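You operate a simulated robot arm through the tools that you are given. There is no shell and no other tool.

Carry out the task below with a simulated robot arm. There is one attempt and no reset: what you move stays moved.

Task
Put things in order on the top of the side table. At the end: the purple tester cartridge is on the grey sealed case; the orange padlock stands where the purple padlock stood; the orange grille brush is on the brown carton (marked "CLIPS"); the purple padlock stands where the orange grille brush stood; whatever was shut is shut again. Leave all else as you found it, and nothing knocked over.

Only the result counts: the job must be done as asked and must still hold three seconds after the hand-in. Knocking over, shifting, dropping, spilling or breaking anything else fails it.

Robot
A 7-joint arm with a two-finger parallel gripper, fixed in place. Base frame: the origin is at the foot of the arm, x ahead of it, y to its left, z up; the work surface is at about z = 0. Units: mm, rad, N and s.
With the tool pointing down near the work surface it reaches from about 240 to 620 mm from the base axis. Its first joint turns from -1.152 to 1.152 rad. Payload 2.6 kg.
Tool frame: the origin (TCP) lies between the finger pads and is the grasp point; the fingertips stand 30 mm ahead of it; z points along the fingers, y is the line along which they close. Largest opening 94 mm; finger width 28, thickness 10; the body of the gripper, 50 by 96 mm, starts 55 mm behind the TCP.
Orientation is that of the tool frame in the base frame, as a unit quaternion [w, x, y, z]. With the fingers straight down and closing along the base's y, the tool's x points along the base's -x, its y along +y and its z along -z.

Tools
- The arm moves only by the tool play_rows. Its arguments are lists of equal length, an entry for each row: "slide": the shift along the base's x, y, z in units of 250 mm (1.0 is 250 mm), a list of three; "rot": the turn, a rotation vector about the base's x, y, z in units of 120 degrees (1.0 is 120 degrees), a list of three; "jaw": the gripper command, from -1 (fully open) to 1 (shut), values between in proportion. In form: {"slide": [[x, y, z], ...], "rot": [[ax, ay, az], ...], "jaw": [jaw, ...]}. A call has 1 to 20 rows; each row is the pose to reach, as a shift and turn from the pose commanded when the call began. A call with a number of a shift or a turn outside -1 to 1 is refused whole. Each row takes 0.2 s and may step no farther than 50 mm and 0.15 rad from the row before; otherwise, or with a gripper value out of range, the whole call is refused. A pose out of reach is approached as far as the arm can. The call stops where the force on the tool passes 40 N (or 10 N more than at its start, if that is more) or the arm is blocked; 0.2 s more then pass. The fingers move at their own pace (about 72 mm/s each) and stop on an object; they squeeze with about 21 N. The grip force told is the motor's: it shows also when the fingers shut on nothing. Time passes only in rows, and 0.2 s behind the last, so rows that repeat a pose let the fingers close. It gives the time, the measured TCP pose, the force on the tool (base axes), the opening and the grip force at its end, in the units of the frame above (readings bear some noise), with the torque about the TCP (base axes, N m) and any sound that the robot's microphone picked up.
- Cameras (640 x 400 px; columns grow to the right, rows downward): "scene" is fixed at [2, 429, 580]; the picture's right is [-0.95, -0.31, 0.00], its down [-0.16, 0.48, -0.86] and it looks along [0.27, -0.82, -0.51] (base axes); focal length 298 px, centre (320, 200). "wrist" rides on the gripper at [76, 14, -102] in the tool frame; the picture's right is [-0.18, 0.98, 0.00], its down [-0.75, -0.14, -0.64] and it looks along [-0.63, -0.12, 0.77] (tool axes); focal length 243 px, centre (320, 200). There is no depth. A picture from a camera that has moved, and an enlarged one, comes with that camera's place and axes in the base frame and with its lens. The place of the scene camera against the robot may be out by one fixed shift of up to 25 mm in any direction.
- get_image(camera): a new picture of that camera. It takes no simulated time.
- enlarge(camera, box): a new picture of the part [left, top, right, bottom] of that camera's present view, enlarged. It takes no simulated time.
- finish_job(): hands the job in; it is judged then, once.

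Nothing tells you positions but the pictures and the camera data. Unless the task says otherwise, let go and move clear before handing in.

The tools are called after "Request:" as name(argument=value, ...) on one line, values as JSON. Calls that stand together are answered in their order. play_rows: Moves the arm, as the interface text tells. Its arguments: {"type":"object","properties":{"slide":{"type":"array","items":{"type":"array","items":{"type":"number"}}},"rot":{"type":"array","items":{"type":"array","items":{"type":"number"}}},"jaw":{"type":"array","items":{"type":"number"}}},"required":["slide","rot","jaw"]} The other tools are called the same way: get_image (camera) takes a picture; enlarge (camera, box) takes an enlarged picture of a part of a camera's view; finish_job () hands the job in.

At the start:

```text
t: 0.0
eef_pos: [345.9, -113.9, 350.7]
ee_rot: [0.0, 0.001, 1.0, 0.0]
force: [0.5, 0.4, 0.1]
moment: [0.02, 0.01, -0.02]
finger_gap: 94.2
grip_force: 0.1
```

scene: 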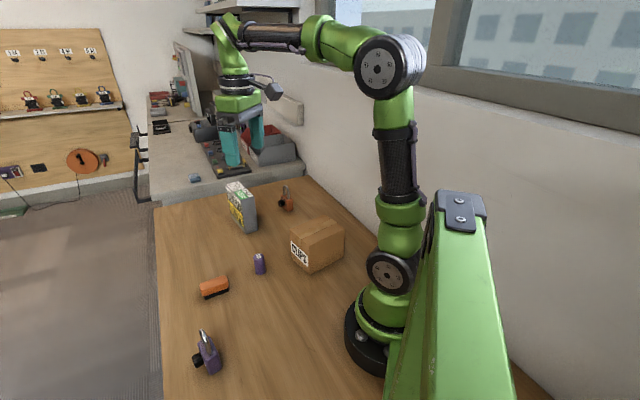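
wrist: 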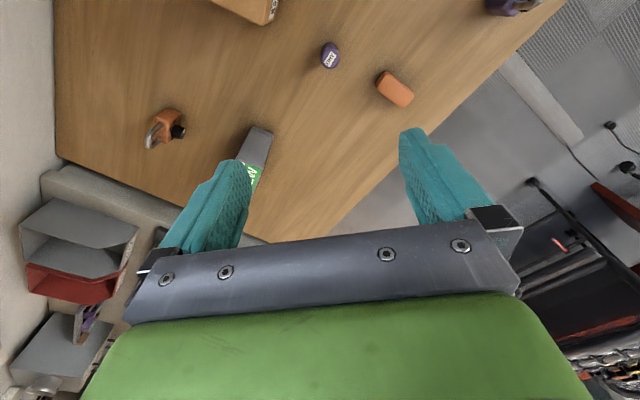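

I see a table with an orange padlock, a grey case, a brown carton, a purple cartridge, an orange brush and a purple padlock. I'll take closer views first to locate everything.

Request:
enlarge(camera="scene", box=[150, 170, 390, 320])

Request:
enlarge(camera="scene", box=[150, 250, 310, 400])

Request:
enlarge(camera="wrist", box=[120, 0, 440, 200])

Request:
enlarge(camera="wrist", box=[400, 0, 640, 150])

```text
2.67 times, centred on (270, 245) of scene
camera zoom: at [2.0, 429.0, 580.0], right [-0.95, -0.31, 0.0], down [-0.16, 0.48, -0.86], along [0.27, -0.82, -0.51], focal length 795 px, centre (453, 80)
```

zoom: 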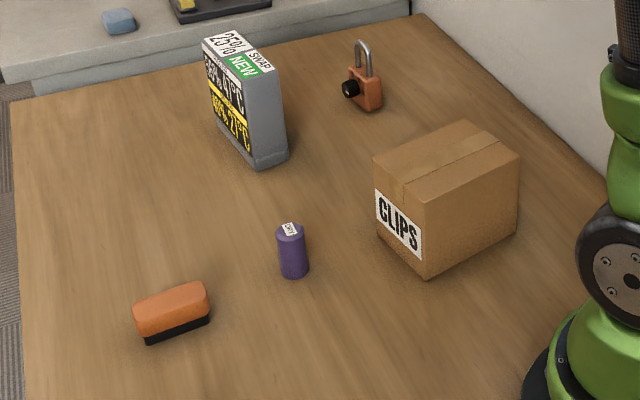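

```text
2.67 times, centred on (230, 325) of scene
camera zoom: at [2.0, 429.0, 580.0], right [-0.95, -0.31, 0.0], down [-0.16, 0.48, -0.86], along [0.27, -0.82, -0.51], focal length 795 px, centre (560, -133)
```

zoom: 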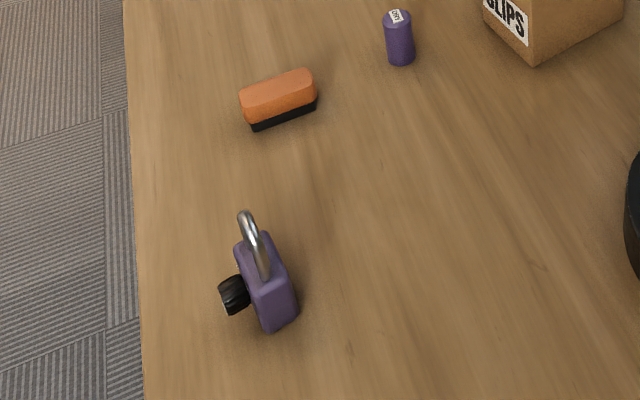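

```text
2.00 times, centred on (280, 100) of wrist
camera zoom: at [270.3, -97.9, 453.4], right [0.18, 0.98, 0.0], down [0.75, -0.14, 0.64], along [0.63, -0.12, -0.77], focal length 485 px, centre (400, 400)
```

zoom: 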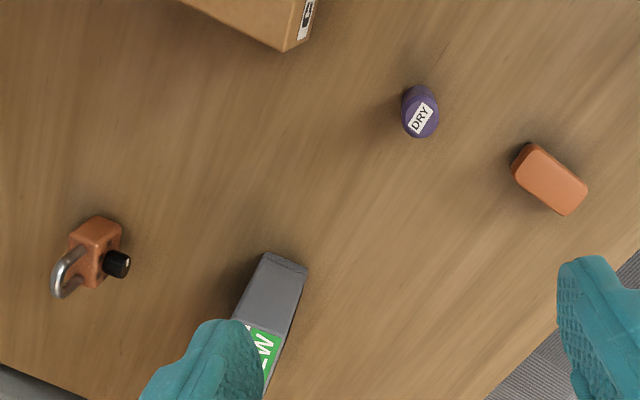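

```text
2.67 times, centred on (520, 75) of wrist
camera zoom: at [270.3, -97.9, 453.4], right [0.18, 0.98, 0.0], down [0.75, -0.14, 0.64], along [0.63, -0.12, -0.77], focal length 647 px, centre (-213, 533)
```

zoom: 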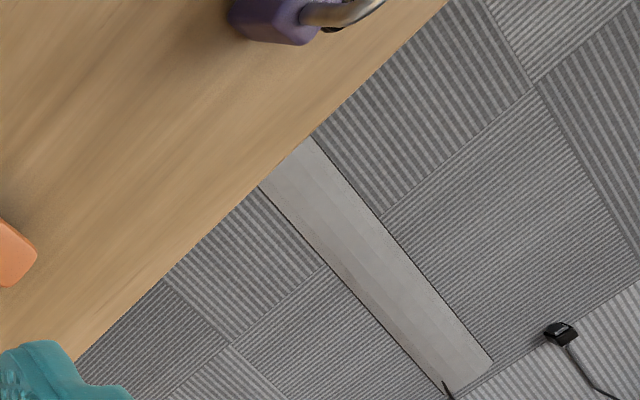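

The cartridge seems to be near (342, -97), the brush near (405, -4), the orange padlock near (398, -405) and the purple padlock near (296, 178). I'll lower the hand above the cartridge for a closer view.

Request:
play_rows(slide=[[0, 0, -0.18], [0, 0, -0.36], [0, 0, -0.48], [0, 0, -0.48]], rot=[[0, 0, 0], [0, 0, 0], [0, 0, 0], [0, 0, 0]], jaw=[-1, -1, -1, -1])

Request:
get_image(camera="wrist")

Request:
get_image(camera="scene")

```text
t: 1.0
eef_pos: [347.4, -113.8, 233.5]
ee_rot: [-0.001, 0.0, 1.0, 0.001]
force: [1.1, -0.3, -0.5]
moment: [-0.01, -0.01, 0.04]
finger_gap: 94.2
grip_force: 0.0
```

```text
taken
camera wrist: at [270.7, -98.5, 333.4], right [0.18, 0.98, 0.0], down [0.75, -0.14, 0.64], along [0.63, -0.12, -0.77], focal length 243 px, centre (320, 200)
```

wrist: 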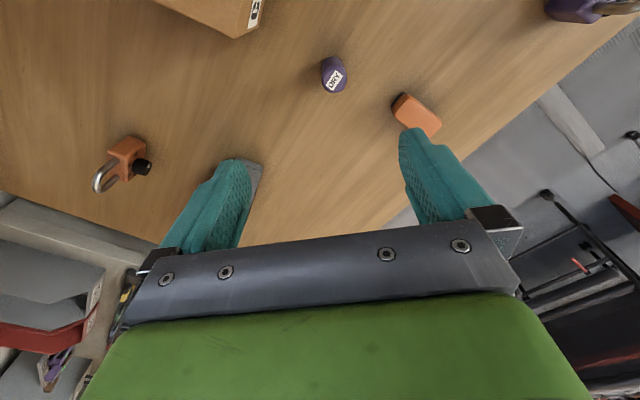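

```text
taken
```

scene: 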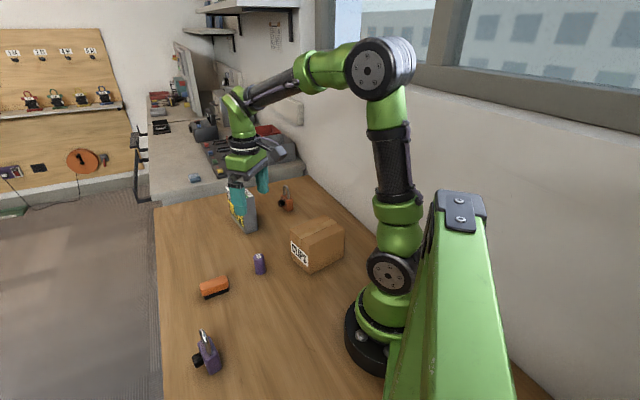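

The view is closer now. I'll enlarge the parts with the cartridge, the brush and the case.

Request:
enlarge(camera="wrist", box=[280, 30, 480, 155])

Request:
enlarge(camera="wrist", box=[80, 100, 280, 225])

Request:
enlarge(camera="scene", box=[190, 170, 350, 270])

```text
3.20 times, centred on (380, 92) of wrist
camera zoom: at [270.7, -98.5, 333.4], right [0.18, 0.98, 0.0], down [0.75, -0.14, 0.64], along [0.63, -0.12, -0.77], focal length 776 px, centre (128, 544)
```

zoom: 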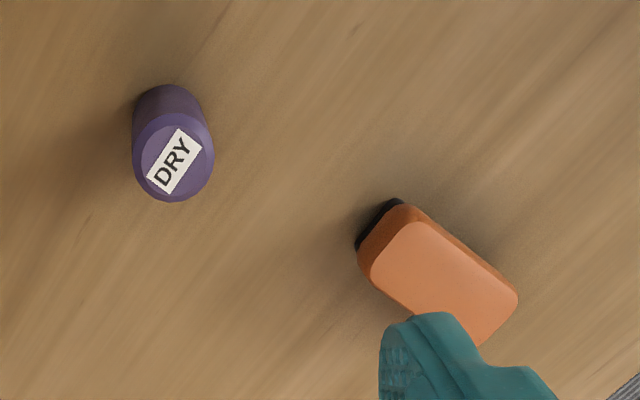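

```text
3.20 times, centred on (180, 162) of wrist
camera zoom: at [270.7, -98.5, 333.4], right [0.18, 0.98, 0.0], down [0.75, -0.14, 0.64], along [0.63, -0.12, -0.77], focal length 776 px, centre (768, 320)
```

zoom: 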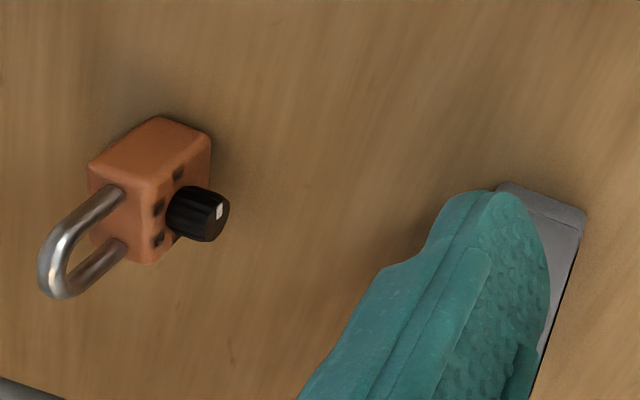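

```text
4.00 times, centred on (270, 220) of scene
camera zoom: at [2.0, 429.0, 580.0], right [-0.95, -0.31, 0.0], down [-0.16, 0.48, -0.86], along [0.27, -0.82, -0.51], focal length 1192 px, centre (520, 120)
```

zoom: 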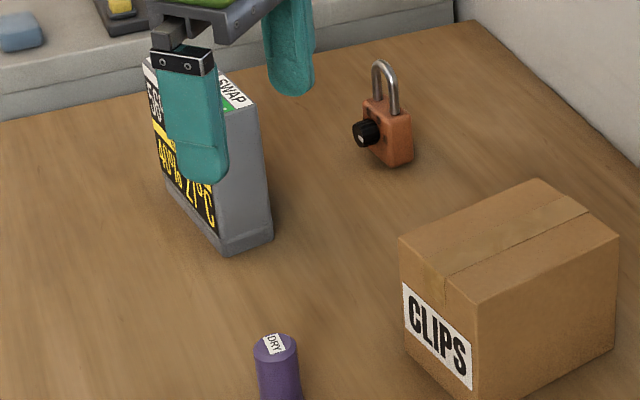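

The cartridge looks about 27 mm wide and 47 mm tall, near (341, -96). I'll centre above it, come down to about 120 mm and check.

Request:
play_rows(slide=[[-0.01, 0.03, -0.15], [-0.019, 0.065, -0.3], [-0.019, 0.065, -0.44], [-0.019, 0.065, -0.44]], rot=[[0, 0, 0], [0, 0, 0], [0, 0, 0], [0, 0, 0]], jaw=[-1, -1, -1, -1])

Request:
get_image(camera="wrist")

Request:
enlarge(camera="scene", box=[190, 170, 350, 270])

```text
t: 2.0
eef_pos: [341.8, -97.4, 122.0]
ee_rot: [-0.001, 0.0, 1.0, 0.0]
force: [0.1, -0.2, -0.2]
moment: [-0.01, -0.05, -0.04]
finger_gap: 93.8
grip_force: 0.0
```

```text
taken
camera wrist: at [266.4, -82.0, 222.0], right [0.18, 0.98, 0.0], down [0.75, -0.14, 0.64], along [0.63, -0.12, -0.77], focal length 243 px, centre (320, 200)
```

wrist: 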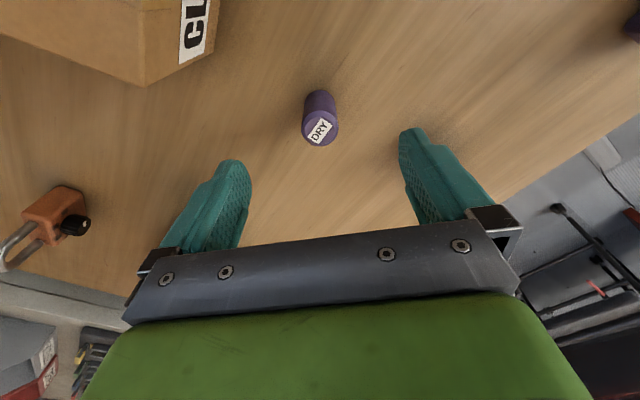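

```text
4.00 times, centred on (270, 220) of scene
camera zoom: at [2.0, 429.0, 580.0], right [-0.95, -0.31, 0.0], down [-0.16, 0.48, -0.86], along [0.27, -0.82, -0.51], focal length 1192 px, centre (520, 120)
```

zoom: 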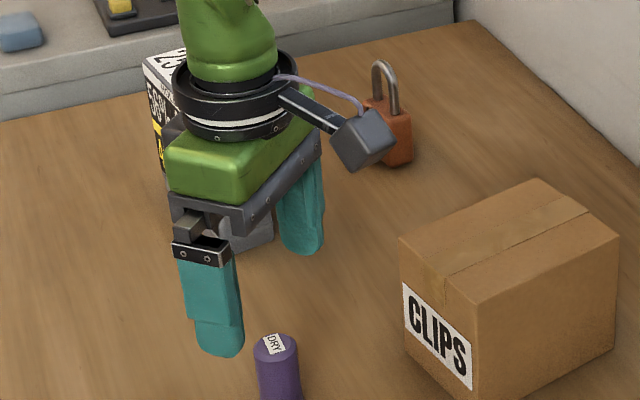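

The hand is centred over the cartridge to within about 1 mm. I'll go down, grip it and lift it.

Request:
play_rows(slide=[[0, 0.002, -0.12], [0, 0.002, -0.24], [0, 0.002, -0.332], [0, 0.002, -0.332], [0, 0.002, -0.332], [0, 0.002, -0.332], [0, 0.002, -0.332], [0, 0.002, -0.332]], rot=[[0, 0, 0], [0, 0, 0], [0, 0, 0], [0, 0, 0], [0, 0, 0], [0, 0, 0], [0, 0, 0], [0, 0, 0]], jaw=[-1, -1, -1, -1, 1, 1, 1, 1])

Request:
get_image(camera="wrist")

Request:
get_image(camera="scene")

```text
t: 3.8
eef_pos: [341.2, -96.8, 39.1]
ee_rot: [0.0, 0.0, 1.0, 0.0]
force: [-0.8, -0.1, -0.4]
moment: [0.04, 0.06, 0.0]
finger_gap: 26.5
grip_force: 21.6
```

```text
taken
camera wrist: at [265.2, -81.0, 140.9], right [0.18, 0.98, 0.0], down [0.75, -0.14, 0.64], along [0.63, -0.12, -0.77], focal length 243 px, centre (320, 200)
```

wrist: 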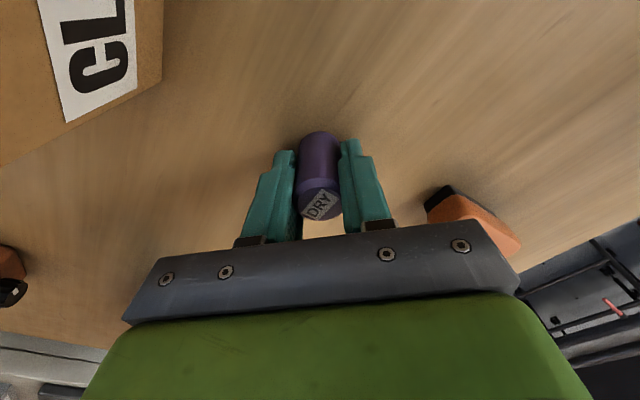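

```text
taken
```

scene: 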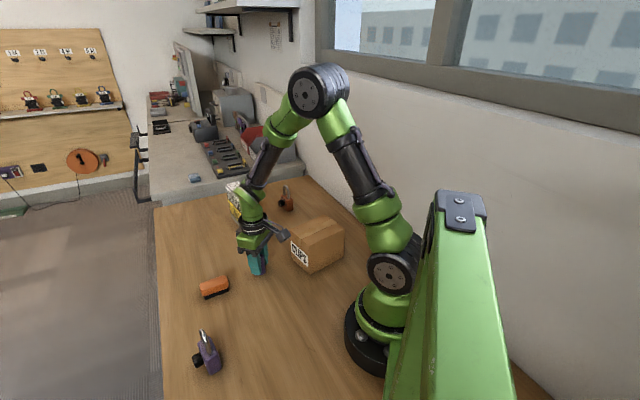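

The cartridge is held with a 26.5 mm gap, and the TCP is about 39 mm above its bottom. I'll lift it and move towards the case to see its top.

Request:
play_rows(slide=[[0, 0, 0.1], [0, 0, 0.28], [0, 0, 0.46], [0, 0, 0.64], [0, 0, 0.844], [0.08, -0.1, 0.844], [0.16, -0.2, 0.844], [0.24, -0.3, 0.844], [0.28, -0.34, 0.844], [0.28, -0.34, 0.844]], rot=[[0, 0, 0], [0, 0, 0], [0, 0, 0], [0, 0, 0], [0, 0, 0], [0, 0, 0], [0, 0, 0], [0, 0, 0], [0, 0, 0], [0, 0, 0]], jaw=[1, 1, 1, 1, 1, 1, 1, 1, 1, 1])

Request:
get_image(camera="wrist")

Request:
get_image(camera="scene")

```text
refused: row 5 steps farther than a row can; nothing moved
```

```text
taken
camera wrist: at [265.2, -81.0, 140.9], right [0.18, 0.98, 0.0], down [0.75, -0.14, 0.64], along [0.63, -0.12, -0.77], focal length 243 px, centre (320, 200)
```

wrist: 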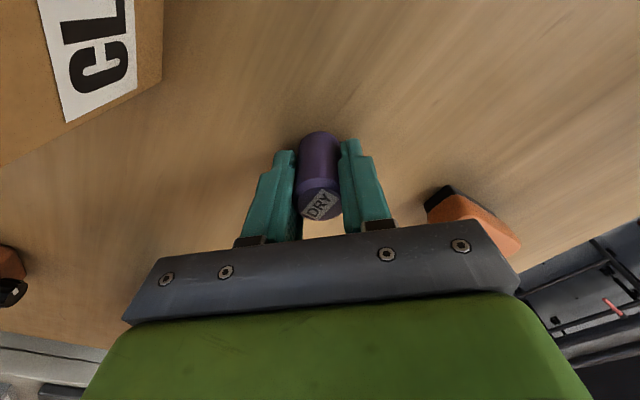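

```text
taken
```

scene: 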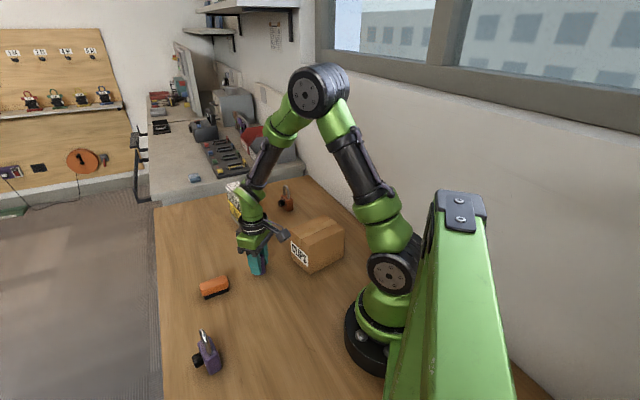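

One row stepped too far, so the call was refused and nothing moved. I'll send the same lift again with smaller steps.

Request:
play_rows(slide=[[0, 0, 0.1], [0, 0, 0.28], [0, 0, 0.46], [0, 0, 0.64], [0, 0, 0.82], [0.08, -0.1, 0.844], [0.16, -0.2, 0.844], [0.24, -0.3, 0.844], [0.28, -0.34, 0.844], [0.28, -0.34, 0.844]], rot=[[0, 0, 0], [0, 0, 0], [0, 0, 0], [0, 0, 0], [0, 0, 0], [0, 0, 0], [0, 0, 0], [0, 0, 0], [0, 0, 0], [0, 0, 0]], jaw=[1, 1, 1, 1, 1, 1, 1, 1, 1, 1])

Request:
get_image(camera="wrist")

Request:
get_image(camera="scene")

```text
t: 6.0
eef_pos: [411.6, -182.8, 249.1]
ee_rot: [0.0, 0.0, 1.0, 0.0]
force: [-0.1, 0.0, -0.6]
moment: [-0.01, -0.02, 0.01]
finger_gap: 0.0
grip_force: 21.0
```

```text
taken
camera wrist: at [336.1, -167.9, 351.2], right [0.18, 0.98, 0.0], down [0.75, -0.14, 0.64], along [0.63, -0.12, -0.77], focal length 243 px, centre (320, 200)
```

wrist: 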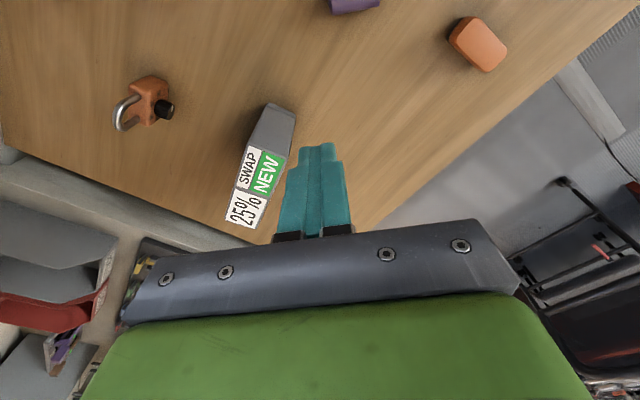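

```text
taken
```

scene: 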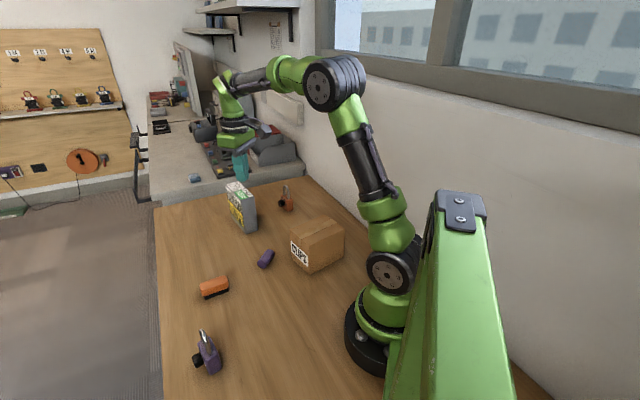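

The cartridge slipped out during the lift: the gap reads 0 and it now lies on the table. I'll look at it closely before picking it up again more gently.

Request:
enlarge(camera="scene", box=[190, 170, 350, 270])

Request:
enlarge(camera="scene", box=[200, 230, 320, 305])

Request:
enlarge(camera="wrist", box=[200, 80, 360, 240])

Request:
enlarge(camera="wrist", box=[300, 0, 540, 100])

```text
4.00 times, centred on (270, 220) of scene
camera zoom: at [2.1, 429.0, 580.0], right [-0.95, -0.31, 0.0], down [-0.16, 0.48, -0.86], along [0.27, -0.82, -0.51], focal length 1192 px, centre (520, 120)
```

zoom: 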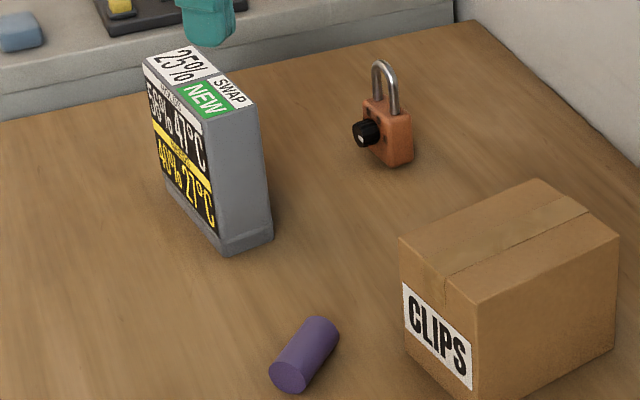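

```text
5.33 times, centred on (260, 268) of scene
camera zoom: at [2.1, 429.0, 580.0], right [-0.95, -0.31, 0.0], down [-0.16, 0.48, -0.86], along [0.27, -0.82, -0.51], focal length 1589 px, centre (640, -160)
```

zoom: 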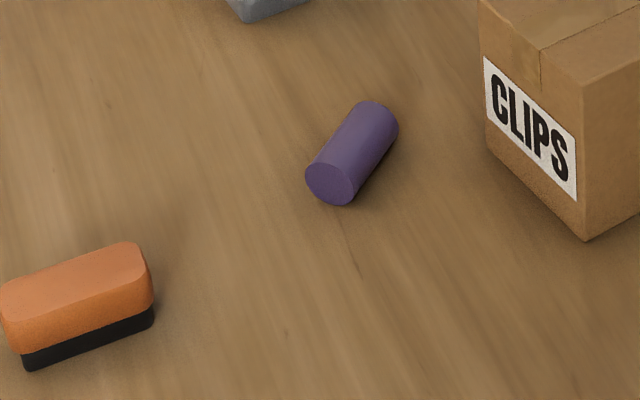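

```text
2.50 times, centred on (280, 160) of wrist
camera zoom: at [336.1, -167.9, 351.2], right [0.18, 0.98, 0.0], down [0.75, -0.14, 0.64], along [0.63, -0.12, -0.77], focal length 606 px, centre (420, 300)
```

zoom: 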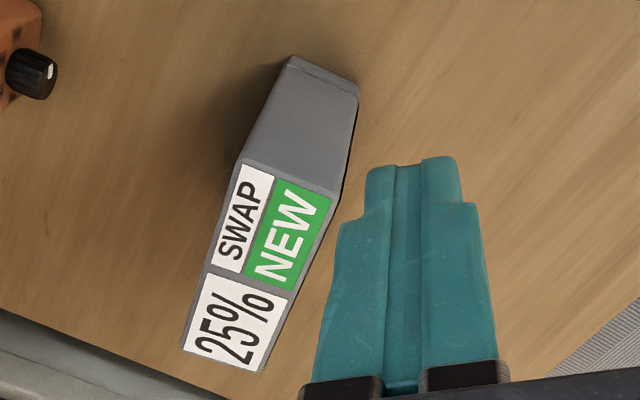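

```text
2.67 times, centred on (420, 50) of wrist
camera zoom: at [336.1, -167.9, 351.2], right [0.18, 0.98, 0.0], down [0.75, -0.14, 0.64], along [0.63, -0.12, -0.77], focal length 647 px, centre (53, 600)
```

zoom: 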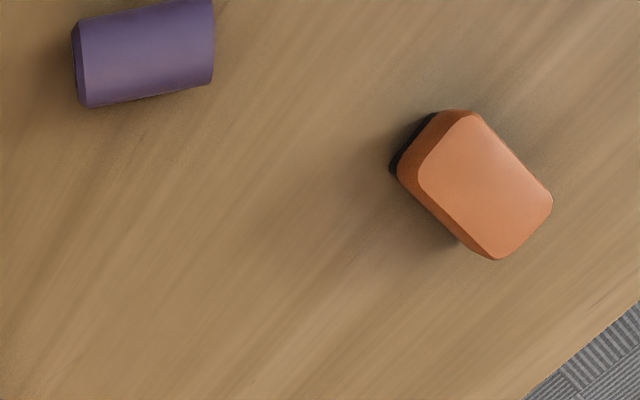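

The cartridge now lies along base y near (342, -132), with its plain bottom end towards +y. The case top is about 122 mm high and centred near (498, -280). I'll turn the hand 90° over the cartridge so it can be gripped across its diameter and stood up.

Request:
play_rows(slide=[[-0.03, 0.02, 0], [-0.06, 0.04, -0.02], [-0.09, 0.06, -0.05], [-0.12, 0.08, -0.08], [-0.15, 0.1, -0.11], [-0.18, 0.12, -0.14], [-0.21, 0.14, -0.17], [-0.24, 0.16, -0.2], [-0.26, 0.18, -0.23], [-0.28, 0.2, -0.26], [-0.28, 0.2, -0.28], [-0.28, 0.2, -0.28]], rot=[[0, 0, 0.068], [0, 0, 0.136], [0, 0, 0.204], [0, 0, 0.272], [0, 0, 0.34], [0, 0, 0.408], [0, 0, 0.476], [0, 0, 0.544], [0, 0, 0.612], [0, 0, 0.68], [0, 0, 0.75], [0, 0, 0.75]], jaw=[1, 1, 1, 1, 0.5, 0.2, 0, 0, 0, 0, 0, 0])

Request:
get_image(camera="wrist")

Request:
get_image(camera="scene")

```text
t: 8.6
eef_pos: [341.2, -131.9, 178.6]
ee_rot: [0.0, 0.708, -0.706, 0.001]
force: [-0.2, 0.2, 0.1]
moment: [0.01, -0.02, 0.02]
finger_gap: 47.1
grip_force: 0.0
```

```text
taken
camera wrist: at [327.4, -206.9, 281.0], right [-0.98, 0.18, 0.0], down [0.14, 0.75, 0.64], along [0.12, 0.63, -0.77], focal length 243 px, centre (320, 200)
```

wrist: 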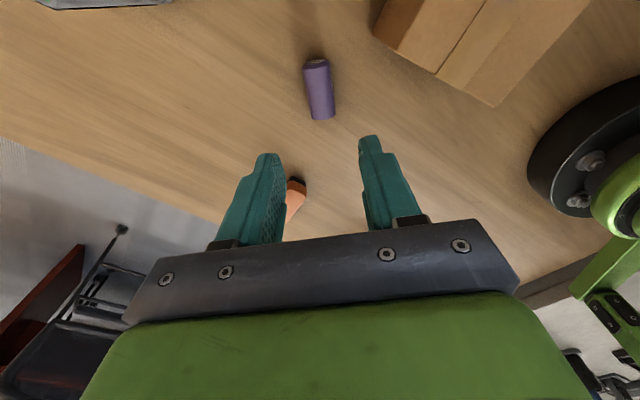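

```text
taken
```

scene: 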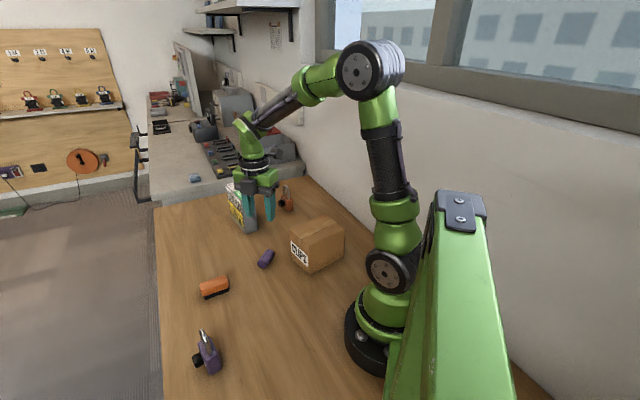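

The 90° turn worked. I'll enlarge the view of the cartridge and the carton to check clearances.

Request:
enlarge(camera="wrist", box=[240, 30, 400, 130])

Request:
enlarge(camera="wrist", box=[360, 0, 600, 150])

```text
4.00 times, centred on (320, 80) of wrist
camera zoom: at [327.4, -206.9, 281.0], right [-0.98, 0.18, 0.0], down [0.14, 0.75, 0.64], along [0.12, 0.63, -0.77], focal length 970 px, centre (320, 680)
```

zoom: 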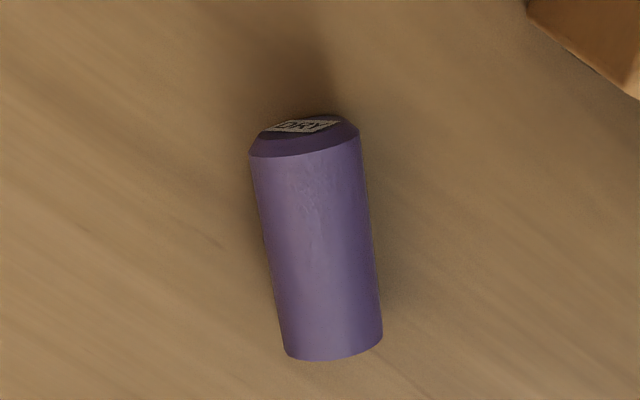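

```text
2.67 times, centred on (480, 75) of wrist
camera zoom: at [327.4, -206.9, 281.0], right [-0.98, 0.18, 0.0], down [0.14, 0.75, 0.64], along [0.12, 0.63, -0.77], focal length 647 px, centre (-107, 533)
```

zoom: 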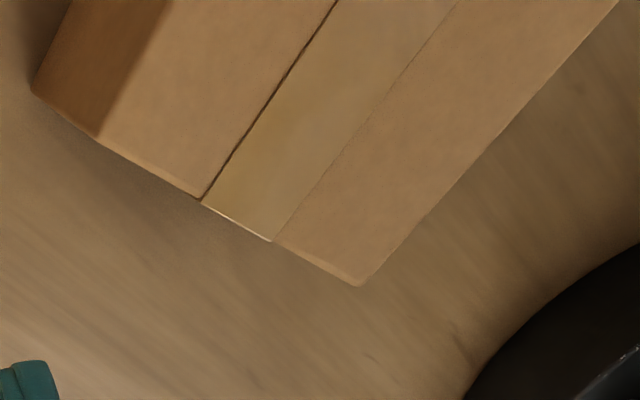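

The cartridge is centred at about (341.7, -130), roughly 52 mm long and 27 mm wide, and the carton corner at (283, -170) leaves enough clearance. I'll go down, grip it and lift slowly in small steps.

Request:
play_rows(slide=[[0, 0.008, -0.18], [0, 0.012, -0.36], [0, 0.012, -0.5], [0, 0.012, -0.585], [0, 0.012, -0.585], [0, 0.012, -0.585], [0, 0.012, -0.585], [0, 0.012, -0.585], [0, 0.012, -0.585], [0, 0.012, -0.585]], rot=[[0, 0, 0], [0, 0, 0], [0, 0, 0], [0, 0, 0], [0, 0, 0], [0, 0, 0], [0, 0, 0], [0, 0, 0], [0, 0, 0], [0, 0, 0]], jaw=[0, 0, 0, 0, 0, 1, 1, 1, 1, 1])

Request:
get_image(camera="wrist")

```text
t: 10.8
eef_pos: [339.5, -130.0, 32.0]
ee_rot: [0.0, 0.708, -0.706, 0.0]
force: [-0.4, 0.7, 0.6]
moment: [0.04, -0.04, 0.01]
finger_gap: 26.2
grip_force: 21.7
```

```text
taken
camera wrist: at [325.9, -204.0, 134.8], right [-0.98, 0.18, 0.0], down [0.14, 0.75, 0.64], along [0.12, 0.63, -0.77], focal length 243 px, centre (320, 200)
```

wrist: 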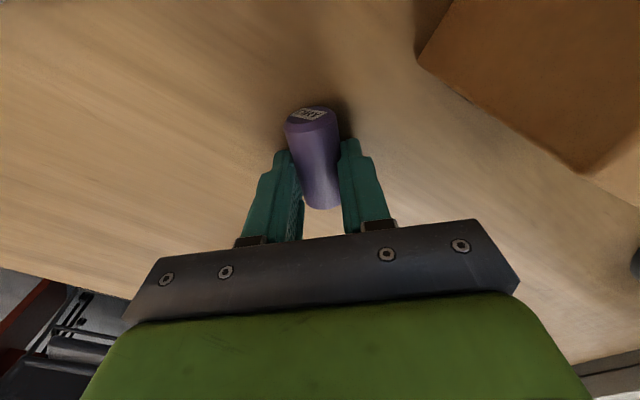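

It is gripped with a 26.2 mm gap. I'll lift 20 mm in small steps and check that it holds.

Request:
play_rows(slide=[[0, 0, 0.008], [0, 0, 0.02], [0, 0, 0.04], [0, 0, 0.06], [0, 0, 0.08], [0, 0, 0.08]], rot=[[0, 0, 0], [0, 0, 0], [0, 0, 0], [0, 0, 0], [0, 0, 0], [0, 0, 0]], jaw=[1, 1, 1, 1, 1, 1])

Request:
enlarge(camera="wrist", box=[220, 80, 420, 230])

Request:
enlarge(camera="scene", box=[200, 210, 320, 285])

```text
t: 12.2
eef_pos: [341.3, -129.4, 52.6]
ee_rot: [0.0, 0.707, -0.707, 0.0]
force: [-0.5, -0.5, -0.4]
moment: [0.02, 0.01, 0.03]
finger_gap: 25.9
grip_force: 21.1
```

```text
2.67 times, centred on (320, 155) of wrist
camera zoom: at [327.1, -203.7, 154.8], right [-0.98, 0.18, 0.0], down [0.14, 0.75, 0.64], along [0.12, 0.63, -0.77], focal length 647 px, centre (320, 320)
```

zoom: 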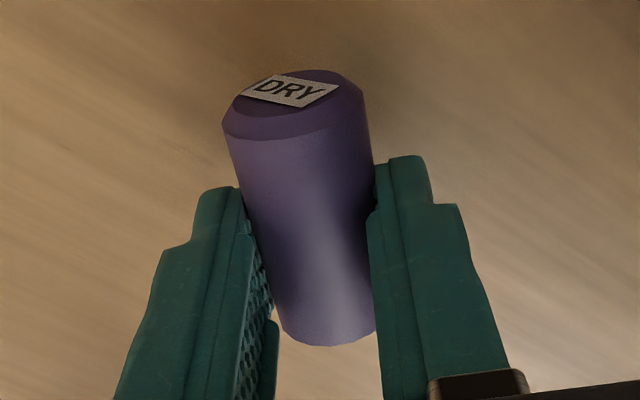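

```text
5.33 times, centred on (260, 248) of scene
camera zoom: at [2.0, 429.0, 580.0], right [-0.95, -0.31, 0.0], down [-0.16, 0.48, -0.86], along [0.27, -0.82, -0.51], focal length 1589 px, centre (640, -53)
```

zoom: 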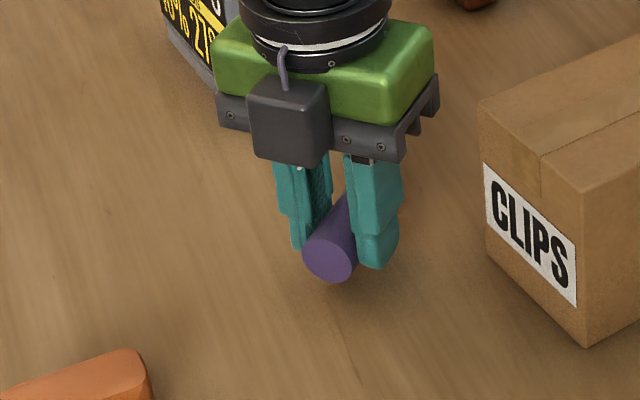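

The cartridge is holding. In the scene view the camera box seems to sit on the unexpected side of the hand, so I'll check that before planning the tilt.

Request:
enlarge(camera="scene", box=[200, 150, 340, 290])

Request:
get_image(camera="wrist")

```text
2.86 times, centred on (270, 220) of scene
camera zoom: at [2.0, 429.0, 580.0], right [-0.95, -0.31, 0.0], down [-0.16, 0.48, -0.86], along [0.27, -0.82, -0.51], focal length 851 px, centre (463, 143)
```

zoom: 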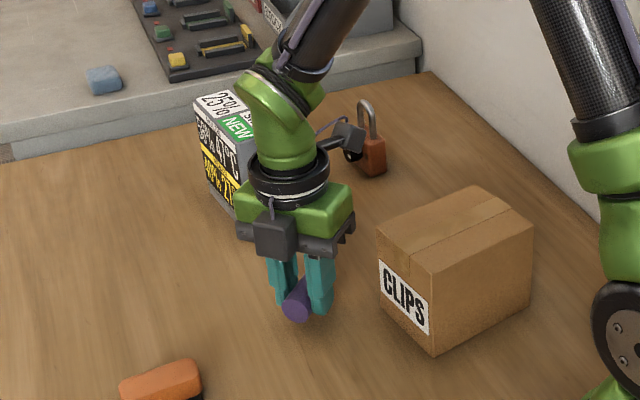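

```text
taken
camera wrist: at [327.1, -203.7, 154.8], right [-0.98, 0.18, 0.0], down [0.14, 0.75, 0.64], along [0.12, 0.63, -0.77], focal length 243 px, centre (320, 200)
```

wrist: 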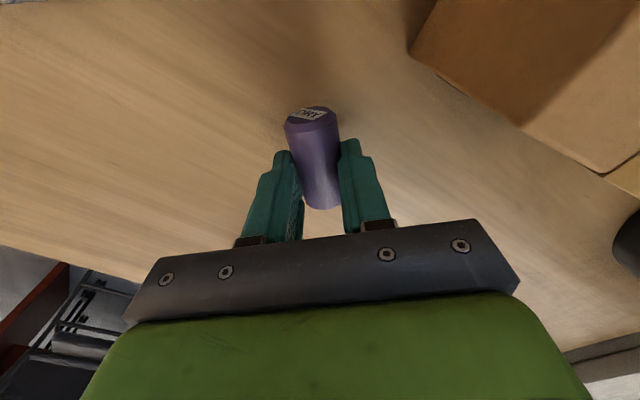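

There are two boxes: the camera is behind on the -y side, and a small housing sits on the +y side, so the earlier geometry holds. I'll lift slowly to about 250 mm.

Request:
play_rows(slide=[[0, 0, 0.02], [0, 0, 0.06], [0, 0, 0.12], [0, 0, 0.19], [0, 0, 0.27], [0, 0, 0.35], [0, 0, 0.43], [0, 0, 0.51], [0, 0, 0.59], [0, 0, 0.67], [0, 0, 0.74], [0, 0, 0.78], [0, 0, 0.8]], rot=[[0, 0, 0], [0, 0, 0], [0, 0, 0], [0, 0, 0], [0, 0, 0], [0, 0, 0], [0, 0, 0], [0, 0, 0], [0, 0, 0], [0, 0, 0], [0, 0, 0], [0, 0, 0], [0, 0, 0]], jaw=[1, 1, 1, 1, 1, 1, 1, 1, 1, 1, 1, 1, 1])

Request:
get_image(camera="wrist")

```text
t: 15.0
eef_pos: [342.3, -128.8, 253.3]
ee_rot: [0.0, 0.708, -0.707, 0.0]
force: [0.5, -0.8, 0.0]
moment: [-0.06, 0.0, 0.0]
finger_gap: 25.6
grip_force: 20.5
```

```text
taken
camera wrist: at [327.6, -203.7, 355.9], right [-0.98, 0.18, 0.0], down [0.14, 0.75, 0.64], along [0.12, 0.63, -0.77], focal length 243 px, centre (320, 200)
```

wrist: 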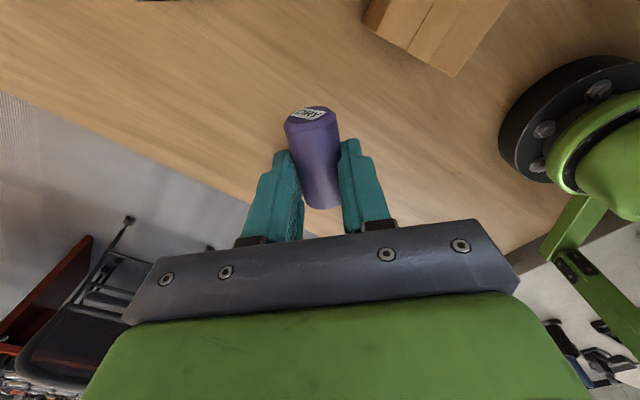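

It's still held firmly. I'll tilt the hand by -90° about x, which brings the labelled end up, and stay here while I see whether the arm reaches that pose.

Request:
play_rows(slide=[[0, 0, 0], [0, 0, 0], [0, 0, 0], [0, 0, 0], [0, 0, 0], [0, 0, 0], [0, 0, 0], [0, 0, 0], [0, 0, 0], [0, 0, 0], [0, 0, 0], [0, 0, 0], [0, 0, 0], [0, 0, 0], [0, 0, 0]], rot=[[-0.03, 0, 0], [-0.08, 0, 0], [-0.14, 0, 0], [-0.2, 0, 0], [-0.26, 0, 0], [-0.32, 0, 0], [-0.38, 0, 0], [-0.44, 0, 0], [-0.5, 0, 0], [-0.56, 0, 0], [-0.62, 0, 0], [-0.67, 0, 0], [-0.72, 0, 0], [-0.75, 0, 0], [-0.75, 0, 0]], jaw=[1, 1, 1, 1, 1, 1, 1, 1, 1, 1, 1, 1, 1, 1, 1])

Request:
get_image(camera="wrist")

Request:
get_image(camera="scene")

```text
t: 18.2
eef_pos: [341.0, -128.6, 252.9]
ee_rot: [0.5, 0.5, -0.499, 0.5]
force: [-1.2, 0.9, -1.1]
moment: [0.01, -0.02, 0.04]
finger_gap: 25.9
grip_force: 21.3
```

```text
taken
camera wrist: at [327.2, -24.8, 328.7], right [-0.98, 0.0, -0.18], down [0.14, 0.64, -0.75], along [0.12, -0.77, -0.63], focal length 243 px, centre (320, 200)
```

wrist: 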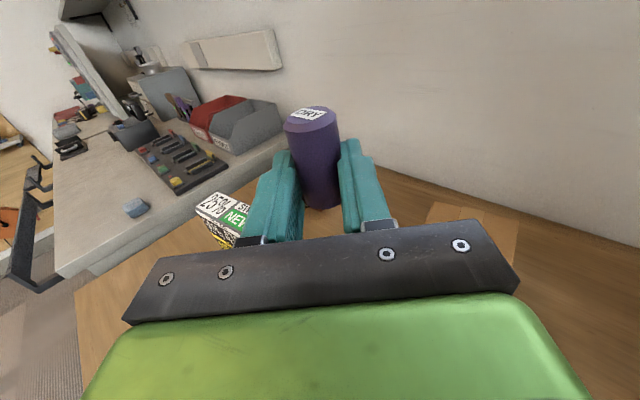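

```text
taken
```

scene: 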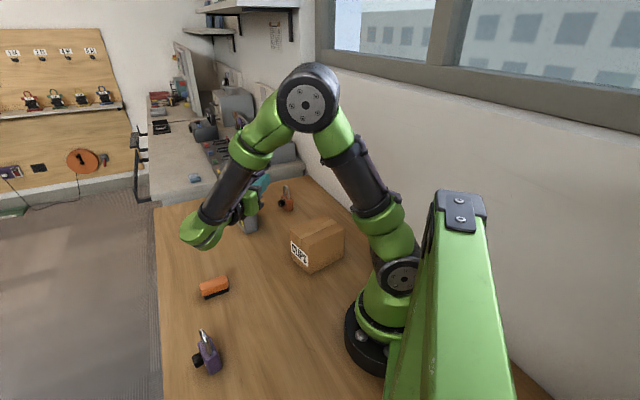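

The tilt was reached exactly and the cartridge is upright in the hand, label up. I'll move it over the case at this height.

Request:
play_rows(slide=[[0.02, -0.015, 0], [0.06, -0.05, 0], [0.12, -0.1, 0], [0.19, -0.16, 0], [0.26, -0.22, 0], [0.33, -0.28, 0], [0.4, -0.34, 0], [0.46, -0.395, 0], [0.51, -0.44, 0], [0.545, -0.465, 0], [0.56, -0.48, 0], [0.56, -0.48, 0]], rot=[[0, 0, 0], [0, 0, 0], [0, 0, 0], [0, 0, 0], [0, 0, 0], [0, 0, 0], [0, 0, 0], [0, 0, 0], [0, 0, 0], [0, 0, 0], [0, 0, 0], [0, 0, 0]], jaw=[1, 1, 1, 1, 1, 1, 1, 1, 1, 1, 1, 1])

Request:
get_image(camera="wrist")

Request:
get_image(camera="scene")

```text
t: 20.8
eef_pos: [481.0, -248.5, 253.0]
ee_rot: [-0.5, -0.5, 0.5, -0.5]
force: [-0.3, 0.7, 0.0]
moment: [0.05, 0.03, 0.03]
finger_gap: 26.1
grip_force: 21.2
```

```text
taken
camera wrist: at [467.3, -144.9, 328.1], right [-0.98, 0.0, -0.18], down [0.14, 0.64, -0.75], along [0.12, -0.77, -0.63], focal length 243 px, centre (320, 200)
```

wrist: 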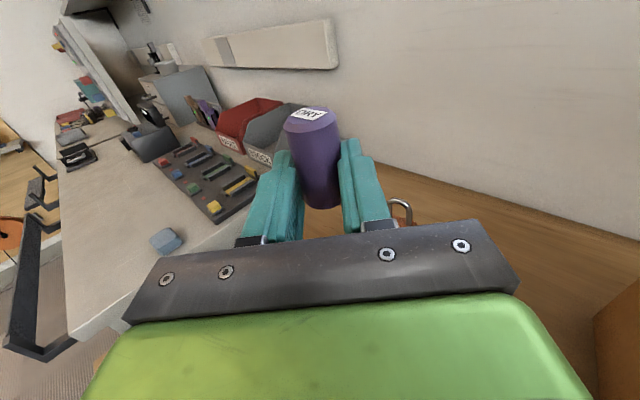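

```text
taken
```

scene: 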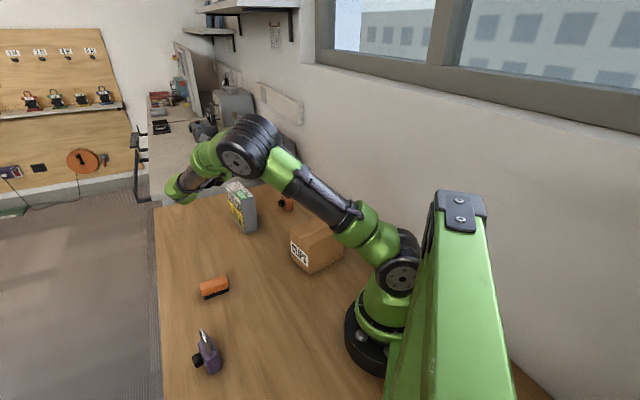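

The cartridge is over the centre line of the case, about 40 mm from the near end. I'll lower it to roughly 12 mm above the top and check.

Request:
play_rows(slide=[[0.003, 0, -0.02], [0.003, 0, -0.06], [0.003, 0, -0.11], [0.003, 0, -0.16], [0.003, 0, -0.21], [0.003, 0, -0.26], [0.003, 0, -0.3], [0.003, 0, -0.335], [0.003, 0, -0.36], [0.003, 0, -0.375], [0.003, 0, -0.38]], rot=[[0, 0, 0], [0, 0, 0], [0, 0, 0], [0, 0, 0], [0, 0, 0], [0, 0, 0], [0, 0, 0], [0, 0, 0], [0, 0, 0], [0, 0, 0], [0, 0, 0]], jaw=[1, 1, 1, 1, 1, 1, 1, 1, 1, 1, 1])

Request:
get_image(camera="wrist")

Request:
get_image(camera="scene")

Request:
enlarge(camera="scene", box=[180, 150, 320, 250])

```text
t: 23.2
eef_pos: [481.0, -249.4, 157.7]
ee_rot: [0.5, 0.5, -0.5, 0.5]
force: [0.9, -0.5, 0.1]
moment: [-0.01, -0.02, -0.01]
finger_gap: 26.0
grip_force: 20.8
```

```text
taken
camera wrist: at [468.0, -144.8, 233.2], right [-0.98, 0.0, -0.18], down [0.14, 0.64, -0.75], along [0.12, -0.77, -0.63], focal length 243 px, centre (320, 200)
```

wrist: 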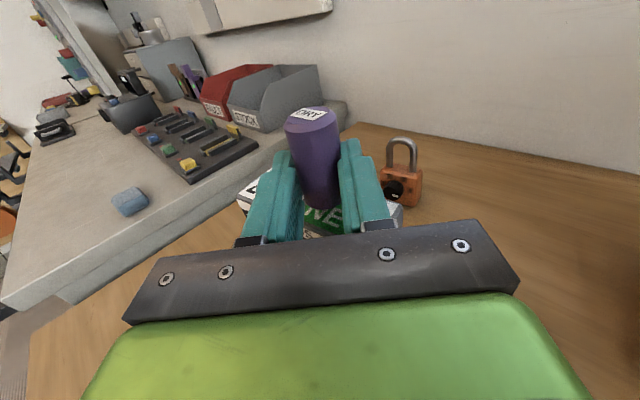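

```text
taken
```

scene: 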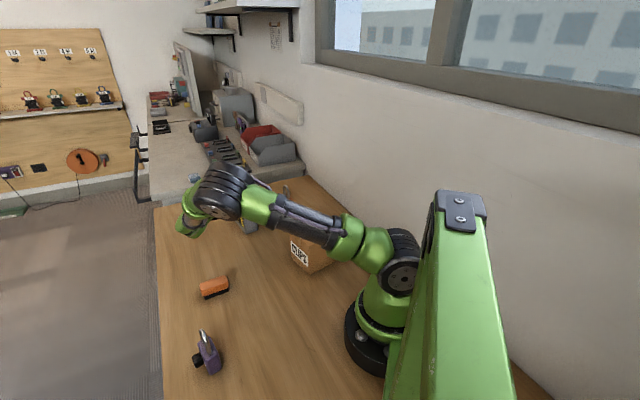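

```text
4.00 times, centred on (250, 200) of scene
camera zoom: at [2.0, 429.0, 580.0], right [-0.95, -0.31, 0.0], down [-0.16, 0.48, -0.86], along [0.27, -0.82, -0.51], focal length 1192 px, centre (600, 200)
```

zoom: 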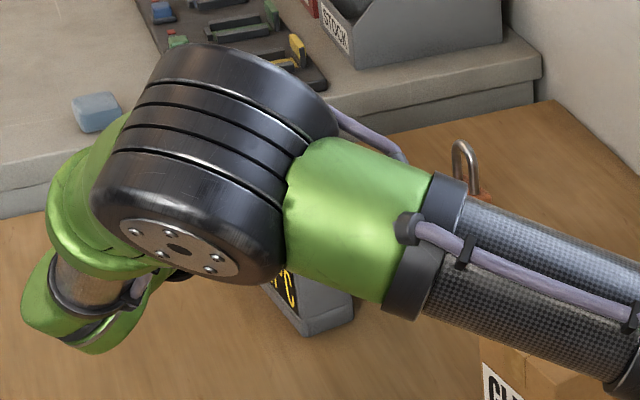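

The arm is clear of everything, and the cartridge bottom should be about 12 mm above the case. I'll lower it in small steps while watching the force.

Request:
play_rows(slide=[[0, 0, -0.012], [0, 0, -0.024], [0, 0, -0.034], [0, 0, -0.04], [0, 0, -0.04]], rot=[[0, 0, 0], [0, 0, 0], [0, 0, 0], [0, 0, 0], [0, 0, 0]], jaw=[1, 1, 1, 1, 1])

Request:
enlarge(camera="wrist", box=[220, 80, 420, 240])

```text
t: 24.4
eef_pos: [482.8, -249.1, 148.3]
ee_rot: [0.5, 0.5, -0.5, 0.5]
force: [1.2, 0.3, -0.7]
moment: [0.0, -0.02, -0.03]
finger_gap: 25.9
grip_force: 21.1
```

```text
2.50 times, centred on (320, 160) of wrist
camera zoom: at [468.3, -144.4, 223.6], right [-0.98, 0.0, -0.18], down [0.14, 0.64, -0.75], along [0.12, -0.77, -0.63], focal length 606 px, centre (320, 300)
```

zoom: 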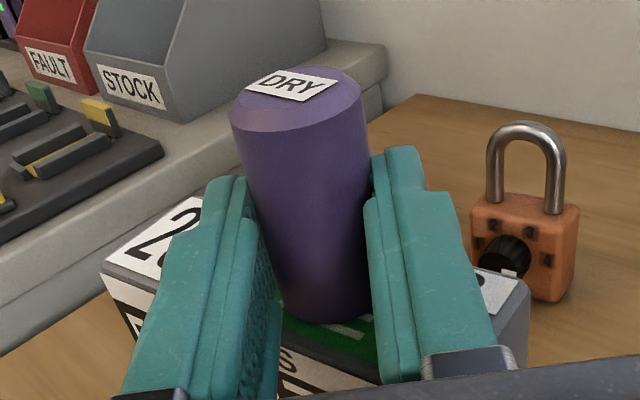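

The view shows the cartridge centred over the case top, just above it. I'll lower it the last few millimetres.

Request:
play_rows(slide=[[0, 0, -0.004], [0, 0, -0.008], [0, 0, -0.012], [0, 0, -0.012]], rot=[[0, 0, 0], [0, 0, 0], [0, 0, 0], [0, 0, 0]], jaw=[1, 1, 1, 1])

Request:
enlarge(camera="wrist", box=[270, 140, 370, 220])

```text
t: 25.4
eef_pos: [481.9, -248.3, 145.1]
ee_rot: [0.5, 0.501, -0.5, 0.5]
force: [0.4, -0.5, 1.6]
moment: [-0.02, 0.02, 0.03]
finger_gap: 25.9
grip_force: 21.2
```

```text
5.00 times, centred on (320, 180) of wrist
camera zoom: at [468.4, -144.4, 221.2], right [-0.98, 0.0, -0.18], down [0.14, 0.64, -0.75], along [0.12, -0.77, -0.63], focal length 1213 px, centre (320, 300)
```

zoom: 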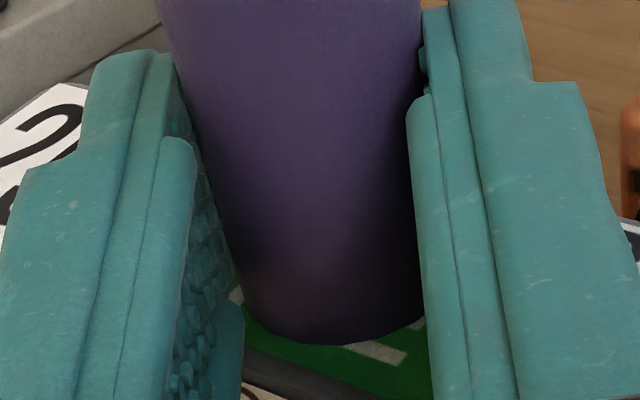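

Request:
play_rows(slide=[[0, 0, -0.003], [0, 0, -0.006], [0, 0, -0.006]], rot=[[0, 0, 0], [0, 0, 0], [0, 0, 0]], jaw=[1, 1, 1])

Request:
enlarge(camera="wrist", box=[270, 140, 370, 220])

```text
t: 26.2
eef_pos: [483.1, -249.3, 145.9]
ee_rot: [0.5, 0.499, -0.5, 0.501]
force: [-0.5, 1.3, 15.5]
moment: [-0.32, 0.02, 0.01]
finger_gap: 26.2
grip_force: 20.7
```

```text
5.00 times, centred on (320, 180) of wrist
camera zoom: at [468.4, -144.6, 220.0], right [-0.98, 0.0, -0.19], down [0.14, 0.64, -0.76], along [0.12, -0.77, -0.63], focal length 1213 px, centre (320, 300)
```

zoom: 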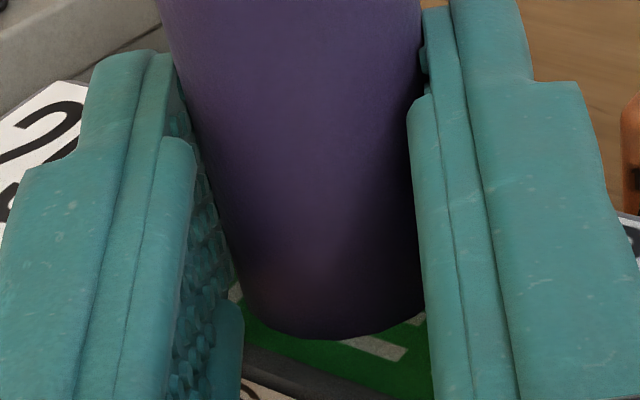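

The cartridge now rests on the case, with 15 N of contact force. I'll ease off slightly, open gently and let it settle.

Request:
play_rows(slide=[[0, 0, 0.003], [0, 0, 0.003], [0, 0, 0.003], [0, 0, 0.003], [0, 0, 0.003], [0, 0, 0.003], [0, 0, 0.003]], rot=[[0, 0, 0], [0, 0, 0], [0, 0, 0], [0, 0, 0], [0, 0, 0], [0, 0, 0], [0, 0, 0]], jaw=[1, 0.42, 0.38, 0.32, 0.25, 0.15, 0.05])

Request:
enlarge(camera="wrist", box=[220, 80, 420, 240])

```text
t: 27.8
eef_pos: [482.8, -248.9, 144.0]
ee_rot: [0.499, 0.501, -0.499, 0.501]
force: [0.7, 0.4, 0.3]
moment: [-0.01, 0.03, 0.02]
finger_gap: 44.4
grip_force: 0.1
```

```text
2.50 times, centred on (320, 160) of wrist
camera zoom: at [468.6, -144.7, 219.6], right [-0.98, 0.0, -0.18], down [0.14, 0.64, -0.75], along [0.12, -0.77, -0.63], focal length 606 px, centre (320, 300)
```

zoom: 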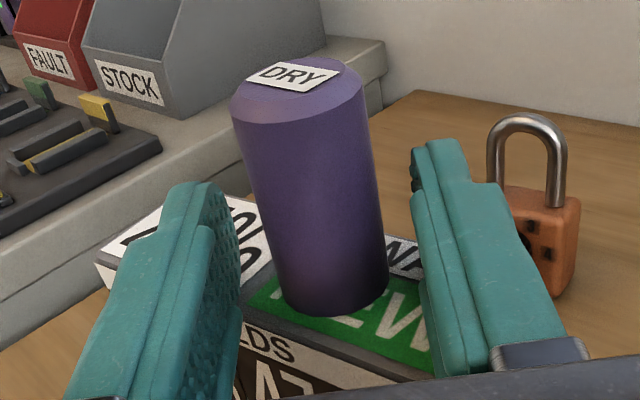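

The cartridge stands upright on the case with its label on top. I'll back straight out along +y, then rise.

Request:
play_rows(slide=[[0, 0.02, 0], [0, 0.05, 0], [0, 0.1, 0], [0, 0.16, 0], [0, 0.22, 0], [0, 0.28, 0], [0, 0.32, 0.04], [0, 0.34, 0.12], [0, 0.36, 0.22], [0, 0.36, 0.32], [0, 0.36, 0.42], [0, 0.36, 0.5]], rot=[[0, 0, 0], [0, 0, 0], [0, 0, 0], [0, 0, 0], [0, 0, 0], [0, 0, 0], [0, 0, 0], [0, 0, 0], [0, 0, 0], [0, 0, 0], [0, 0, 0], [0, 0, 0]], jaw=[0.05, 0.05, 0.05, 0.05, 0.05, 0.05, 0.05, 0.05, 0.05, 0.05, 0.05, 0.05])

Request:
get_image(camera="scene")

Request:
get_image(camera="wrist")

```text
t: 30.4
eef_pos: [483.0, -158.7, 268.8]
ee_rot: [0.5, 0.5, -0.5, 0.5]
force: [0.5, -0.1, -0.5]
moment: [-0.04, 0.0, 0.01]
finger_gap: 44.6
grip_force: 0.1
```

```text
taken
```

scene: 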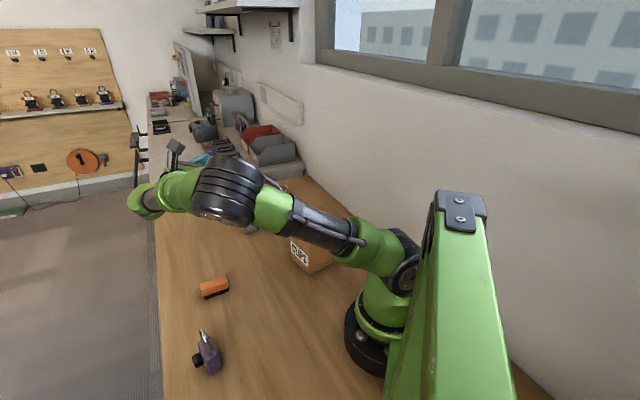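

```text
taken
camera wrist: at [468.3, -55.0, 344.9], right [-0.98, 0.0, -0.18], down [0.14, 0.64, -0.75], along [0.12, -0.77, -0.63], focal length 243 px, centre (320, 200)
```

wrist: 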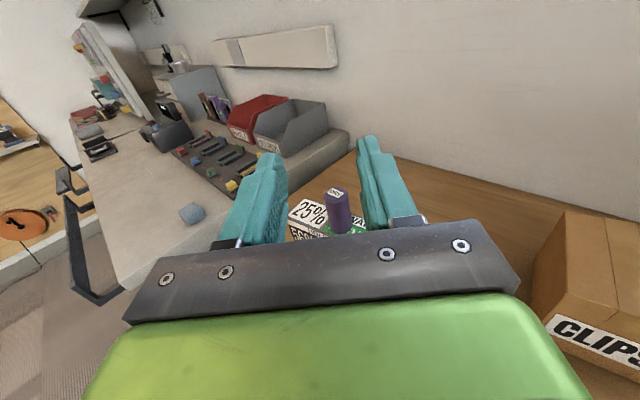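

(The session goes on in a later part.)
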